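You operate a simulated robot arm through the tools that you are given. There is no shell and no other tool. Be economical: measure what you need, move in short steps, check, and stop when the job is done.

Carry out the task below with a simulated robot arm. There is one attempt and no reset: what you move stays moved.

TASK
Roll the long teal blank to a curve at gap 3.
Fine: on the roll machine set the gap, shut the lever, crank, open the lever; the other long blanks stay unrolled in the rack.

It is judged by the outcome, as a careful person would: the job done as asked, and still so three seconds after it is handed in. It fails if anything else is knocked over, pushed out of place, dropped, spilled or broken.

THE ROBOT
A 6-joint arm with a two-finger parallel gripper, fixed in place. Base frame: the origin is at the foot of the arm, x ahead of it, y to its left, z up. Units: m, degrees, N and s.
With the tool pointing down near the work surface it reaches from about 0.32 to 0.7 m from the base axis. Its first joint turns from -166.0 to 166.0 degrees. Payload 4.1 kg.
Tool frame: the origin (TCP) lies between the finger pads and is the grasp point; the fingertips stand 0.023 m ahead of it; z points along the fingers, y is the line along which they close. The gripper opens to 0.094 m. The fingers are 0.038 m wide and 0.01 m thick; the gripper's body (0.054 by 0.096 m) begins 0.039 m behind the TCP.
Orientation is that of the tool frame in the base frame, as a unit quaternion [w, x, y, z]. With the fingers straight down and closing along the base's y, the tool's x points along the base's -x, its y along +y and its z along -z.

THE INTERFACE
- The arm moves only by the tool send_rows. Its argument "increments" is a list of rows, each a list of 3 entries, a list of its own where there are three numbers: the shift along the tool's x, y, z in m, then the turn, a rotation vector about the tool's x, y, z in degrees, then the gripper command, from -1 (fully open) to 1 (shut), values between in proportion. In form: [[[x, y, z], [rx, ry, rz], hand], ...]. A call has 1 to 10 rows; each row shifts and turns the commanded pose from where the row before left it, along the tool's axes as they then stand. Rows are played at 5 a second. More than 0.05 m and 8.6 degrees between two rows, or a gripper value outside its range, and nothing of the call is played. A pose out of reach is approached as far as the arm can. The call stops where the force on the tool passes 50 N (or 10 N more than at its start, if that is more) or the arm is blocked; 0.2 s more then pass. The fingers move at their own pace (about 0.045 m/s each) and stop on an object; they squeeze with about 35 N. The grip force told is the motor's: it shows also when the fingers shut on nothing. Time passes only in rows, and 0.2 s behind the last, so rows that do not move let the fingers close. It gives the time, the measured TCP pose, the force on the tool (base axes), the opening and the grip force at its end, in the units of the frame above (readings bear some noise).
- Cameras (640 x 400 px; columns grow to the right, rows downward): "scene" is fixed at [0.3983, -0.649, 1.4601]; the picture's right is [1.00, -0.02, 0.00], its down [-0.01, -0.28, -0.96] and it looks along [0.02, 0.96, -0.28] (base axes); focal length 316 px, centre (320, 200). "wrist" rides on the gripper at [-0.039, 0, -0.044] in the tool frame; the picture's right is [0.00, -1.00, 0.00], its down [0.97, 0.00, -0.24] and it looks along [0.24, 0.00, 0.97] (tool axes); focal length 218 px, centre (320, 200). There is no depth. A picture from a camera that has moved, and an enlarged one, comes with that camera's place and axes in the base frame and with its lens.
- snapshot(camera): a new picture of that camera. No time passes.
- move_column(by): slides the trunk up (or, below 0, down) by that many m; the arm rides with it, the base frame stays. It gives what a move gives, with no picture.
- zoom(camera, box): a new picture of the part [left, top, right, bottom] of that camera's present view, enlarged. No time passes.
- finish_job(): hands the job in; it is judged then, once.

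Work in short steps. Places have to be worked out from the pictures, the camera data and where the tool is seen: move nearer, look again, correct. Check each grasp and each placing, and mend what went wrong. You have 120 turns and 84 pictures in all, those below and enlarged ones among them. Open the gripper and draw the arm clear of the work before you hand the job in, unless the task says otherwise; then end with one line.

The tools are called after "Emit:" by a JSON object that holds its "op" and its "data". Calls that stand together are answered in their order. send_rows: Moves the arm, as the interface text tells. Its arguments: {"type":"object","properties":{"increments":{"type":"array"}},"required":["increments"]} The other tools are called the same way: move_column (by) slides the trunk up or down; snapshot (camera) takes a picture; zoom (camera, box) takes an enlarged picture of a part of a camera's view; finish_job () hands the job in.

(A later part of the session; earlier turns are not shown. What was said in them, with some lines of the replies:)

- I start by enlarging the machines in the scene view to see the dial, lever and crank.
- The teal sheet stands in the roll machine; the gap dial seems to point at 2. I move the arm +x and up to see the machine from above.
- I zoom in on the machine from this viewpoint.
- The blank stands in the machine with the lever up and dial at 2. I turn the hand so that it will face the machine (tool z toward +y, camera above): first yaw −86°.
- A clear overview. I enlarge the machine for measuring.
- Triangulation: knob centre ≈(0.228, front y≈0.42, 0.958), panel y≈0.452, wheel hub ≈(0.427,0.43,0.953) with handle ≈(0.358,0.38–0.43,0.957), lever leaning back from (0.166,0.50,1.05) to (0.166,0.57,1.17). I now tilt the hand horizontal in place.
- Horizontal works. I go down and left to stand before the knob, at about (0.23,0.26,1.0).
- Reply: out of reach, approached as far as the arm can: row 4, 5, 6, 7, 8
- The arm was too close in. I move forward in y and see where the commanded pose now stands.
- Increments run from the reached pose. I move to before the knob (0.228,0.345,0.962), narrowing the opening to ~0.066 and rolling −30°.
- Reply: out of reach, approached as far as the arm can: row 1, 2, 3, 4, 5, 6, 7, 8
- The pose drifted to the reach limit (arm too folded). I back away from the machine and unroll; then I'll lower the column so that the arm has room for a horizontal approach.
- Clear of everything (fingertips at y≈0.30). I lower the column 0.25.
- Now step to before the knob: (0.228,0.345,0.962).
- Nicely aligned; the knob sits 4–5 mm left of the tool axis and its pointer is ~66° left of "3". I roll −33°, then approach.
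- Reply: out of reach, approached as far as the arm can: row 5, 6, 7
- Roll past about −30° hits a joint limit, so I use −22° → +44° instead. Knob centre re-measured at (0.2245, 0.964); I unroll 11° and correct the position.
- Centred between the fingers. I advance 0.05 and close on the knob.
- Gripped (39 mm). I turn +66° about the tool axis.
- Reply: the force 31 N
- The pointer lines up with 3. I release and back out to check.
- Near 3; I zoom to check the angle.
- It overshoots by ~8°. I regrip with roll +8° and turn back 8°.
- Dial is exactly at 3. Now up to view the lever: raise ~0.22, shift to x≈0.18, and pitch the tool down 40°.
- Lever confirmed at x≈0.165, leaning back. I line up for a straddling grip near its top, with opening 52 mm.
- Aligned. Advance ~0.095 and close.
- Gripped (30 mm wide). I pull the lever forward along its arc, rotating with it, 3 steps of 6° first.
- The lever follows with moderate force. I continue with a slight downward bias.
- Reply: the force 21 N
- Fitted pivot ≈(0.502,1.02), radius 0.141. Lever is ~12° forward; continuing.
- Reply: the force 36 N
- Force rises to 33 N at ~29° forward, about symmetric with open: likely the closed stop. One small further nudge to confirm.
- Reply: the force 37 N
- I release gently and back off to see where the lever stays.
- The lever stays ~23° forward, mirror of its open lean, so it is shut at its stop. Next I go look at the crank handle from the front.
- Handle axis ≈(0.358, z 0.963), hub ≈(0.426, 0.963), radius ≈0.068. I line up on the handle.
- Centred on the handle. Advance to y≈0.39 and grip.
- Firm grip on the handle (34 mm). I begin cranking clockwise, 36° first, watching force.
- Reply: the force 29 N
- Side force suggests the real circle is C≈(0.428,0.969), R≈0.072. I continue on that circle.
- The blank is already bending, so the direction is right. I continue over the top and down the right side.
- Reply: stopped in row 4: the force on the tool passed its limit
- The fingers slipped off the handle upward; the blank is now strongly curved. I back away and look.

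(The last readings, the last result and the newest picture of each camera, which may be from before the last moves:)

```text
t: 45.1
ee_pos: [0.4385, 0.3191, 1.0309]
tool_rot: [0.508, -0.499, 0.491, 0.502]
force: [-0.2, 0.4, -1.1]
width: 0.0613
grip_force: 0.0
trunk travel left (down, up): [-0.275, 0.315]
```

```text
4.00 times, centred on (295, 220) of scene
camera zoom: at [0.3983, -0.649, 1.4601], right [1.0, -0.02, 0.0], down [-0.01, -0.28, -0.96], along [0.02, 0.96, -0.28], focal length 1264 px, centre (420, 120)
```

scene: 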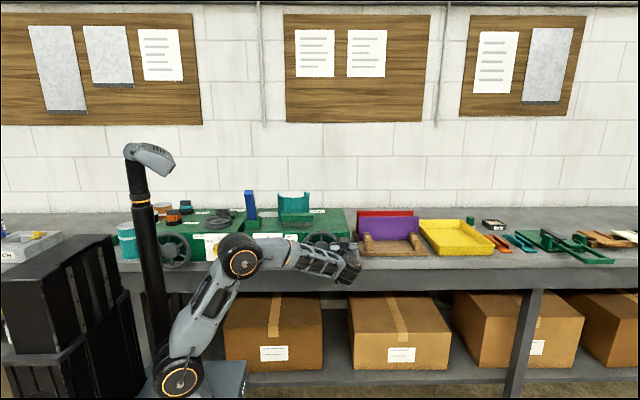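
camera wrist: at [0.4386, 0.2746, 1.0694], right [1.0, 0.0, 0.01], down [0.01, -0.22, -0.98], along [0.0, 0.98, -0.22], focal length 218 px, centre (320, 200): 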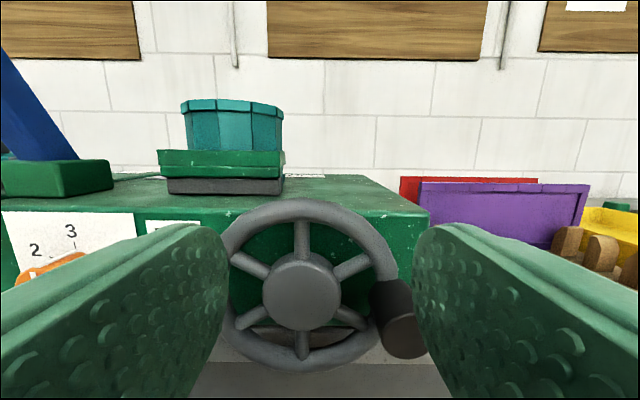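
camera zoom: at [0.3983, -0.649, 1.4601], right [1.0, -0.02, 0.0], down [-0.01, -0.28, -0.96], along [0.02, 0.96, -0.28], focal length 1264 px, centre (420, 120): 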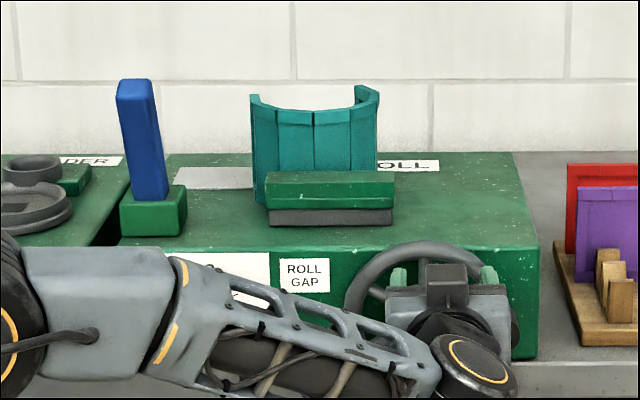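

The blank curves well; the handle now is on the right at roughly (0.495, 0.97). I align with it to test whether the crank goes on or has reached its end.

Emit:
{"op": "send_rows", "data": {"increments": [[[0.03, -0.028, 0], [0, 0, 0], -0.3], [[0.029, -0.028, 0], [0, 0, 0], -0.3]]}}

Emit:
{"op": "snapshot", "data": {"camera": "wrist"}}

```text
t: 45.8
ee_pos: [0.4979, 0.319, 0.973]
tool_rot: [0.51, -0.499, 0.49, 0.501]
force: [-1.3, -0.1, 1.5]
width: 0.061
grip_force: 0.1
trunk travel left (down, up): [-0.275, 0.315]
```

```text
45 pictures are left
camera wrist: at [0.4971, 0.2751, 1.0111], right [1.0, 0.0, 0.02], down [0.02, -0.22, -0.98], along [0.0, 0.98, -0.22], focal length 218 px, centre (320, 200)
```

wrist: 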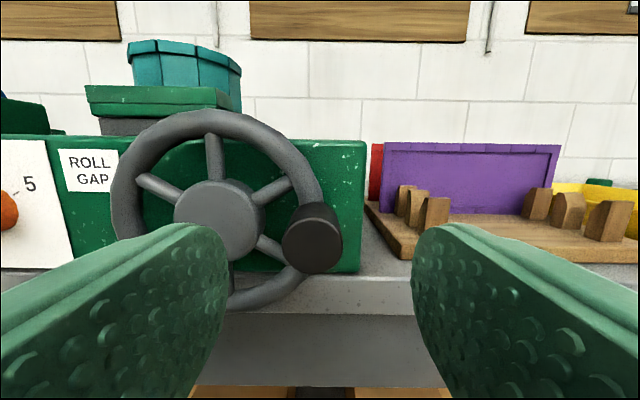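

Handle is at ≈(0.493,0.969). I roll the hand +60° so the fingers bear above and below it, then grip.

Emit:
{"op": "send_rows", "data": {"increments": [[[0.003, 0.004, 0], [0, 0, 0], -0.3], [[0, 0, 0], [0, 0, 8.5], -0.3], [[0, 0, 0], [0, 0, 8.5], -0.3], [[0, 0, 0], [0, 0, 8.5], -0.3], [[0, 0, 0], [0, 0, 8.5], -0.3], [[0, 0, 0], [0, 0, 8.5], -0.3], [[0, 0, 0], [0, 0, 8.5], -0.3], [[0, 0, 0], [0, 0, 8.5], -0.3]]}}

Emit:
{"op": "snapshot", "data": {"camera": "wrist"}}

```text
t: 47.5
ee_pos: [0.4927, 0.3185, 0.9694]
tool_rot: [0.192, -0.188, 0.674, 0.688]
force: [0.7, 1.5, -0.4]
width: 0.061
grip_force: 0.0
trunk travel left (down, up): [-0.275, 0.315]
```

```text
44 pictures are left
camera wrist: at [0.5266, 0.275, 0.9886], right [0.52, 0.02, -0.86], down [-0.83, -0.23, -0.51], along [-0.21, 0.97, -0.1], focal length 218 px, centre (320, 200)
```

wrist: 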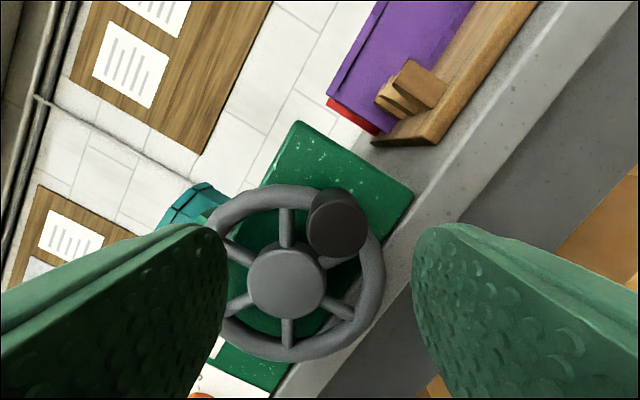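

Handle is ~8 mm off along the closing axis; I correct, advance and grip.

Emit:
{"op": "send_rows", "data": {"increments": [[[0, -0.007, 0], [0, 0, 0], -0.3], [[0, 0, 0.03], [0, 0, 0], -0.3], [[0, 0, 0.03], [0, 0, 0], -0.3], [[0, 0, 0.01], [0, 0, 0], -0.3], [[0, 0, 0], [0, 0, 0], 1], [[0, 0, 0], [0, 0, 0], 1], [[0, 0, 0], [0, 0, 0], 1]]}}

Emit:
{"op": "snapshot", "data": {"camera": "wrist"}}

```text
t: 49.1
ee_pos: [0.4985, 0.3882, 0.9646]
tool_rot: [0.193, -0.188, 0.675, 0.686]
force: [5.0, 4.2, -5.8]
width: 0.0341
grip_force: 44.8
trunk travel left (down, up): [-0.275, 0.315]
```

```text
43 pictures are left
camera wrist: at [0.532, 0.3447, 0.9838], right [0.52, 0.01, -0.85], down [-0.83, -0.23, -0.51], along [-0.2, 0.97, -0.11], focal length 218 px, centre (320, 200)
```

wrist: 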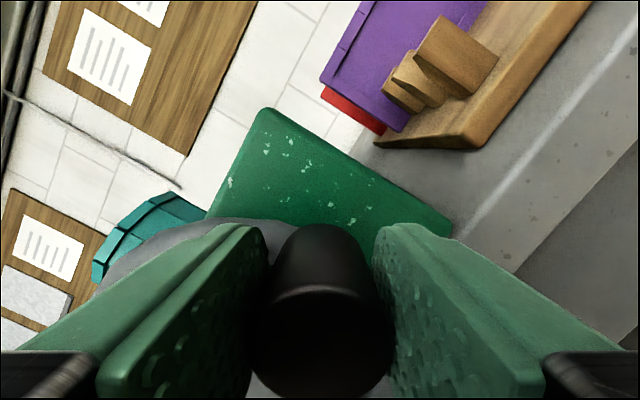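

Gripped at φ≈184°. I crank a few steps further down, watching the force.

Emit:
{"op": "send_rows", "data": {"increments": [[[0.0097, -0.0112, 0], [0, 0, 0], 1], [[0.0119, -0.0088, 0], [0, 0, 0], 1]]}}

Emit:
{"op": "snapshot", "data": {"camera": "wrist"}}

Emit:
{"op": "zoom", "data": {"camera": "scene", "box": [230, 170, 360, 270]}}

```text
t: 49.7
ee_pos: [0.4907, 0.3884, 0.9574]
tool_rot: [0.202, -0.193, 0.663, 0.694]
force: [-6.2, -11.8, 14.1]
width: 0.0344
grip_force: 45.1
trunk travel left (down, up): [-0.275, 0.315]
stopped in row 2: the force on the tool passed its limit (the readings are from after the stop); the commanded pose is now the measured one
```

```text
42 pictures are left
camera wrist: at [0.5246, 0.3429, 0.9771], right [0.54, 0.04, -0.84], down [-0.82, -0.22, -0.53], along [-0.2, 0.98, -0.08], focal length 218 px, centre (320, 200)
```

wrist: 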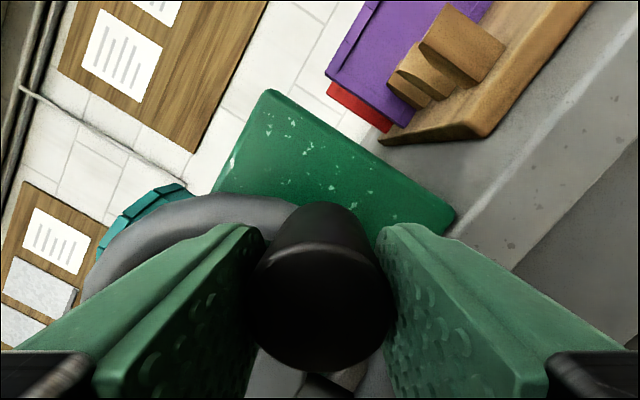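

```text
4.00 times, centred on (295, 220) of scene
camera zoom: at [0.3983, -0.649, 1.4601], right [1.0, -0.02, 0.0], down [-0.01, -0.28, -0.96], along [0.02, 0.96, -0.28], focal length 1264 px, centre (420, 120)
```

zoom: 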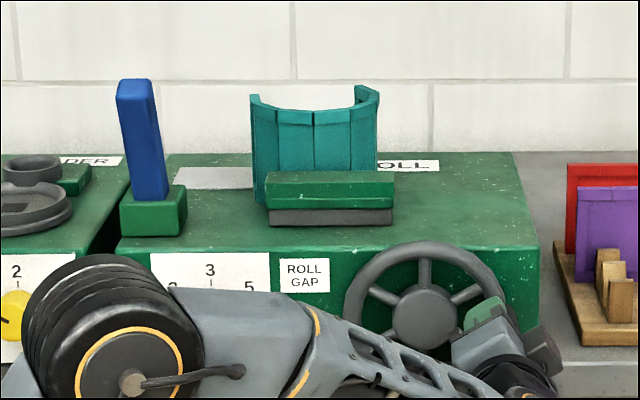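

The wheel is blocked and the curve unchanged: the crank is at its end stop, rolling complete. I release, back off and unroll the hand.

Emit:
{"op": "send_rows", "data": {"increments": [[[0, 0, 0], [0, 0, 0], -0.3], [[0, 0, 0], [0, 0, 0], -0.3], [[0, 0, -0.03], [0, 0, 0], -0.3], [[0, 0, -0.04], [0, 0, 0], -0.3], [[0, 0, 0], [0, 0, -8.5], -0.3], [[0, 0, 0], [0, 0, -8.5], -0.3], [[0, 0, 0], [0, 0, -8.5], -0.3], [[0, 0, 0], [0, 0, -8.5], -0.3], [[0, 0, 0], [0, 0, -8.5], -0.3], [[0, 0, 0], [0, 0, -8.5], -0.3]]}}

Emit:
{"op": "send_rows", "data": {"increments": [[[0, 0, 0], [0, 0, -6], -0.3], [[-0.04, 0.04, 0], [0, 0, 0], -0.3], [[-0.04, 0.04, 0], [0, 0, 0], -0.3], [[-0.04, 0.04, 0], [0, 0, 0], -0.3]]}}

Emit:
{"op": "snapshot", "data": {"camera": "wrist"}}

```text
t: 51.9
ee_pos: [0.4918, 0.319, 0.9514]
tool_rot: [0.479, -0.461, 0.516, 0.54]
force: [0.4, -0.5, -0.4]
width: 0.0612
grip_force: 0.0
trunk travel left (down, up): [-0.275, 0.315]
```

```text
refused: row 2 steps farther than a row can; nothing moved
```

```text
40 pictures are left
camera wrist: at [0.4974, 0.2741, 0.989], right [0.99, 0.01, -0.12], down [-0.11, -0.2, -0.97], along [-0.03, 0.98, -0.2], focal length 218 px, centre (320, 200)
```

wrist: 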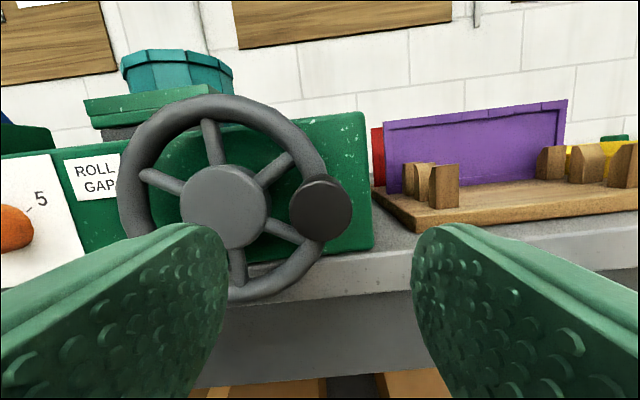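

Now move back to in front of the lever.

Emit:
{"op": "send_rows", "data": {"increments": [[[0, 0, 0], [0, 2, -6.5], -0.3], [[-0.028, 0.039, 0], [0, 0, 0], -0.3], [[-0.028, 0.039, 0], [0, 0, 0], -0.3], [[-0.028, 0.039, 0], [0, 0, 0], -0.3], [[-0.028, 0.039, 0], [0, 0, 0], -0.3], [[-0.028, 0.039, 0], [0, 0, 0], -0.3], [[-0.028, 0.039, 0], [0, 0, 0], -0.3], [[-0.028, 0.039, 0], [0, 0, 0], -0.3], [[0, 0.039, 0], [0, 0, 0], -0.3]]}}

Emit:
{"op": "snapshot", "data": {"camera": "wrist"}}

```text
t: 53.9
ee_pos: [0.1811, 0.3169, 1.1538]
tool_rot: [0.499, -0.498, 0.499, 0.504]
force: [0.5, 1.6, 0.0]
width: 0.0611
grip_force: 0.1
trunk travel left (down, up): [-0.275, 0.315]
```

```text
39 pictures are left
camera wrist: at [0.1813, 0.2738, 1.1928], right [1.0, 0.0, -0.01], down [0.0, -0.23, -0.97], along [0.0, 0.97, -0.23], focal length 218 px, centre (320, 200)
```

wrist: 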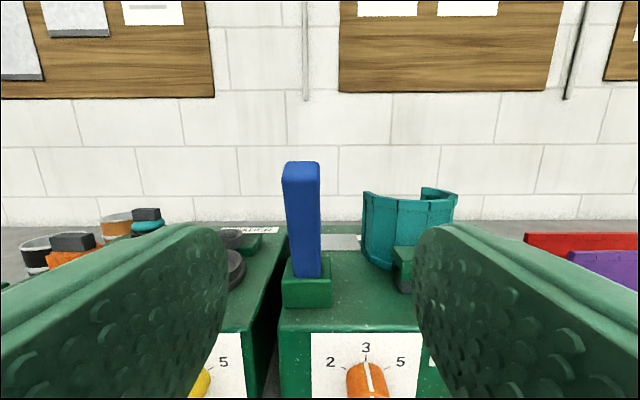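

Pointing the closed fingers at the lever at z≈1.138, I'll push it back to open.

Emit:
{"op": "send_rows", "data": {"increments": [[[0.016, 0.016, 0], [0, 0, 0], 1], [[0, 0, 0.02], [0, 0, 0], 1], [[0, 0, 0.025], [0, 0, 0], 1], [[0, 0, 0.025], [0, 0, 0], 1]]}}

Emit:
{"op": "send_rows", "data": {"increments": [[[0, 0, 0.02], [0, 0, 0], 1], [[0, 0, 0.02], [0, 0, 0], 1], [[0, 0, 0.02], [0, 0, 0], 1], [[0, 0, 0.015], [0, 0, 0], 1], [[0, 0, 0.015], [0, 0, 0], 1]]}}

Emit:
{"op": "snapshot", "data": {"camera": "wrist"}}

```text
t: 54.9
ee_pos: [0.1624, 0.3876, 1.1332]
tool_rot: [0.5, -0.497, 0.499, 0.504]
force: [-0.4, -0.9, 0.0]
width: 0.0
grip_force: 29.7
trunk travel left (down, up): [-0.275, 0.315]
```

```text
t: 56.1
ee_pos: [0.1642, 0.4778, 1.1357]
tool_rot: [0.5, -0.497, 0.499, 0.504]
force: [0.5, -0.9, 2.5]
width: 0.0
grip_force: 35.5
trunk travel left (down, up): [-0.275, 0.315]
```

```text
38 pictures are left
camera wrist: at [0.1654, 0.4337, 1.1746], right [1.0, 0.0, -0.01], down [0.0, -0.23, -0.97], along [-0.01, 0.97, -0.23], focal length 218 px, centre (320, 200)
```

wrist: 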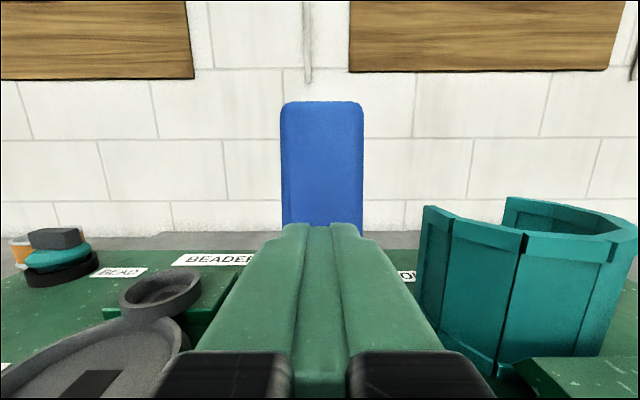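

The lever moves back. I continue until it meets its open stop.

Emit:
{"op": "send_rows", "data": {"increments": [[[0, 0, 0.015], [0, 0, 0], 1], [[0, 0, 0.015], [0, 0, 0], 1], [[0, 0, 0.01], [0, 0, 0], 1], [[0, 0, 0.008], [0, 0, 0], 1], [[0, 0, 0.006], [0, 0, 0], 1], [[0, 0, 0.005], [0, 0, 0], 1]]}}

Emit:
{"op": "snapshot", "data": {"camera": "wrist"}}

```text
t: 56.8
ee_pos: [0.1674, 0.5025, 1.1406]
tool_rot: [0.503, -0.496, 0.497, 0.504]
force: [0.0, -35.6, 4.5]
width: 0.0001
grip_force: 35.2
trunk travel left (down, up): [-0.275, 0.315]
stopped in row 3: the force on the tool passed its limit (the readings are from after the stop); the commanded pose is now the measured one
```

```text
37 pictures are left
camera wrist: at [0.1669, 0.4589, 1.1785], right [1.0, 0.0, 0.0], down [0.0, -0.23, -0.97], along [0.0, 0.97, -0.23], focal length 218 px, centre (320, 200)
```

wrist: 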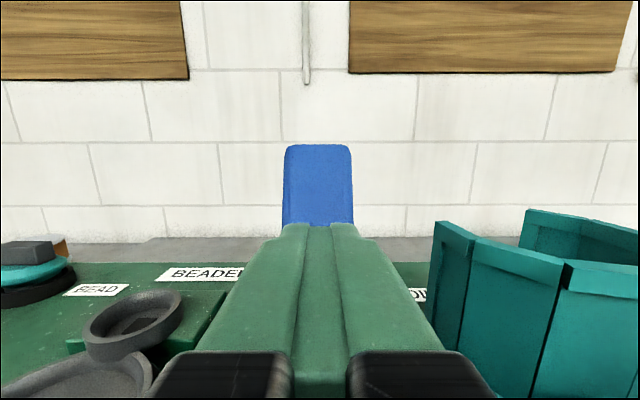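

Stopped at 50 N; lever top is consistent with its original open lean. I back off and verify from the scene.

Emit:
{"op": "send_rows", "data": {"increments": [[[0, 0, -0.03], [0, 0, 0], 1], [[0, 0, -0.04], [0, 0, 0], 1], [[0, 0, -0.04], [0, 0, 0], 1], [[0, 0, -0.04], [0, 0, 0], 0], [[0, 0, -0.04], [0, 0, 0], -1], [[0, 0, -0.02], [0, 0, 0], -1], [[0, 0, 0], [0, 0, 0], -1]]}}

Emit:
{"op": "snapshot", "data": {"camera": "wrist"}}

Emit:
{"op": "zoom", "data": {"camera": "scene", "box": [240, 180, 350, 270]}}

```text
t: 58.4
ee_pos: [0.1654, 0.2974, 1.1313]
tool_rot: [0.5, -0.497, 0.499, 0.503]
force: [0.8, -1.1, -1.2]
width: 0.0854
grip_force: 0.0
trunk travel left (down, up): [-0.275, 0.315]
```

```text
36 pictures are left
camera wrist: at [0.1671, 0.2543, 1.1714], right [1.0, 0.0, 0.0], down [0.0, -0.23, -0.97], along [0.0, 0.97, -0.23], focal length 218 px, centre (320, 200)
```

wrist: 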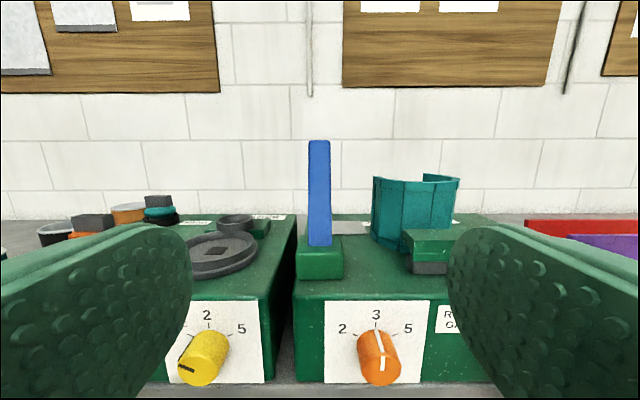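

```text
4.44 times, centred on (295, 225) of scene
camera zoom: at [0.3983, -0.649, 1.4601], right [1.0, -0.02, 0.0], down [-0.01, -0.28, -0.96], along [0.02, 0.96, -0.28], focal length 1405 px, centre (431, 89)
```

zoom: 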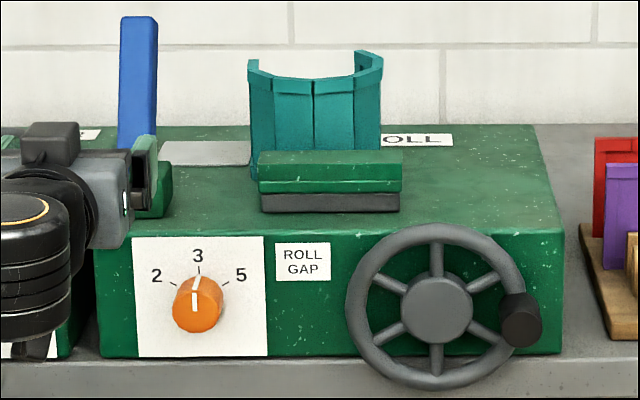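

The lever is back in its original open position, the dial is at 3, the blank is curved, and the other blanks are untouched in the rack. The gripper is open and clear, so I hand the job in.

Emit:
{"op": "finish_job", "data": {}}

```text
The job is handed in.
```

The long teal blank is rolled to a curve at gap 3, the crank is at its end stop, the lever is open again, and the red and purple blanks are still flat in the rack.
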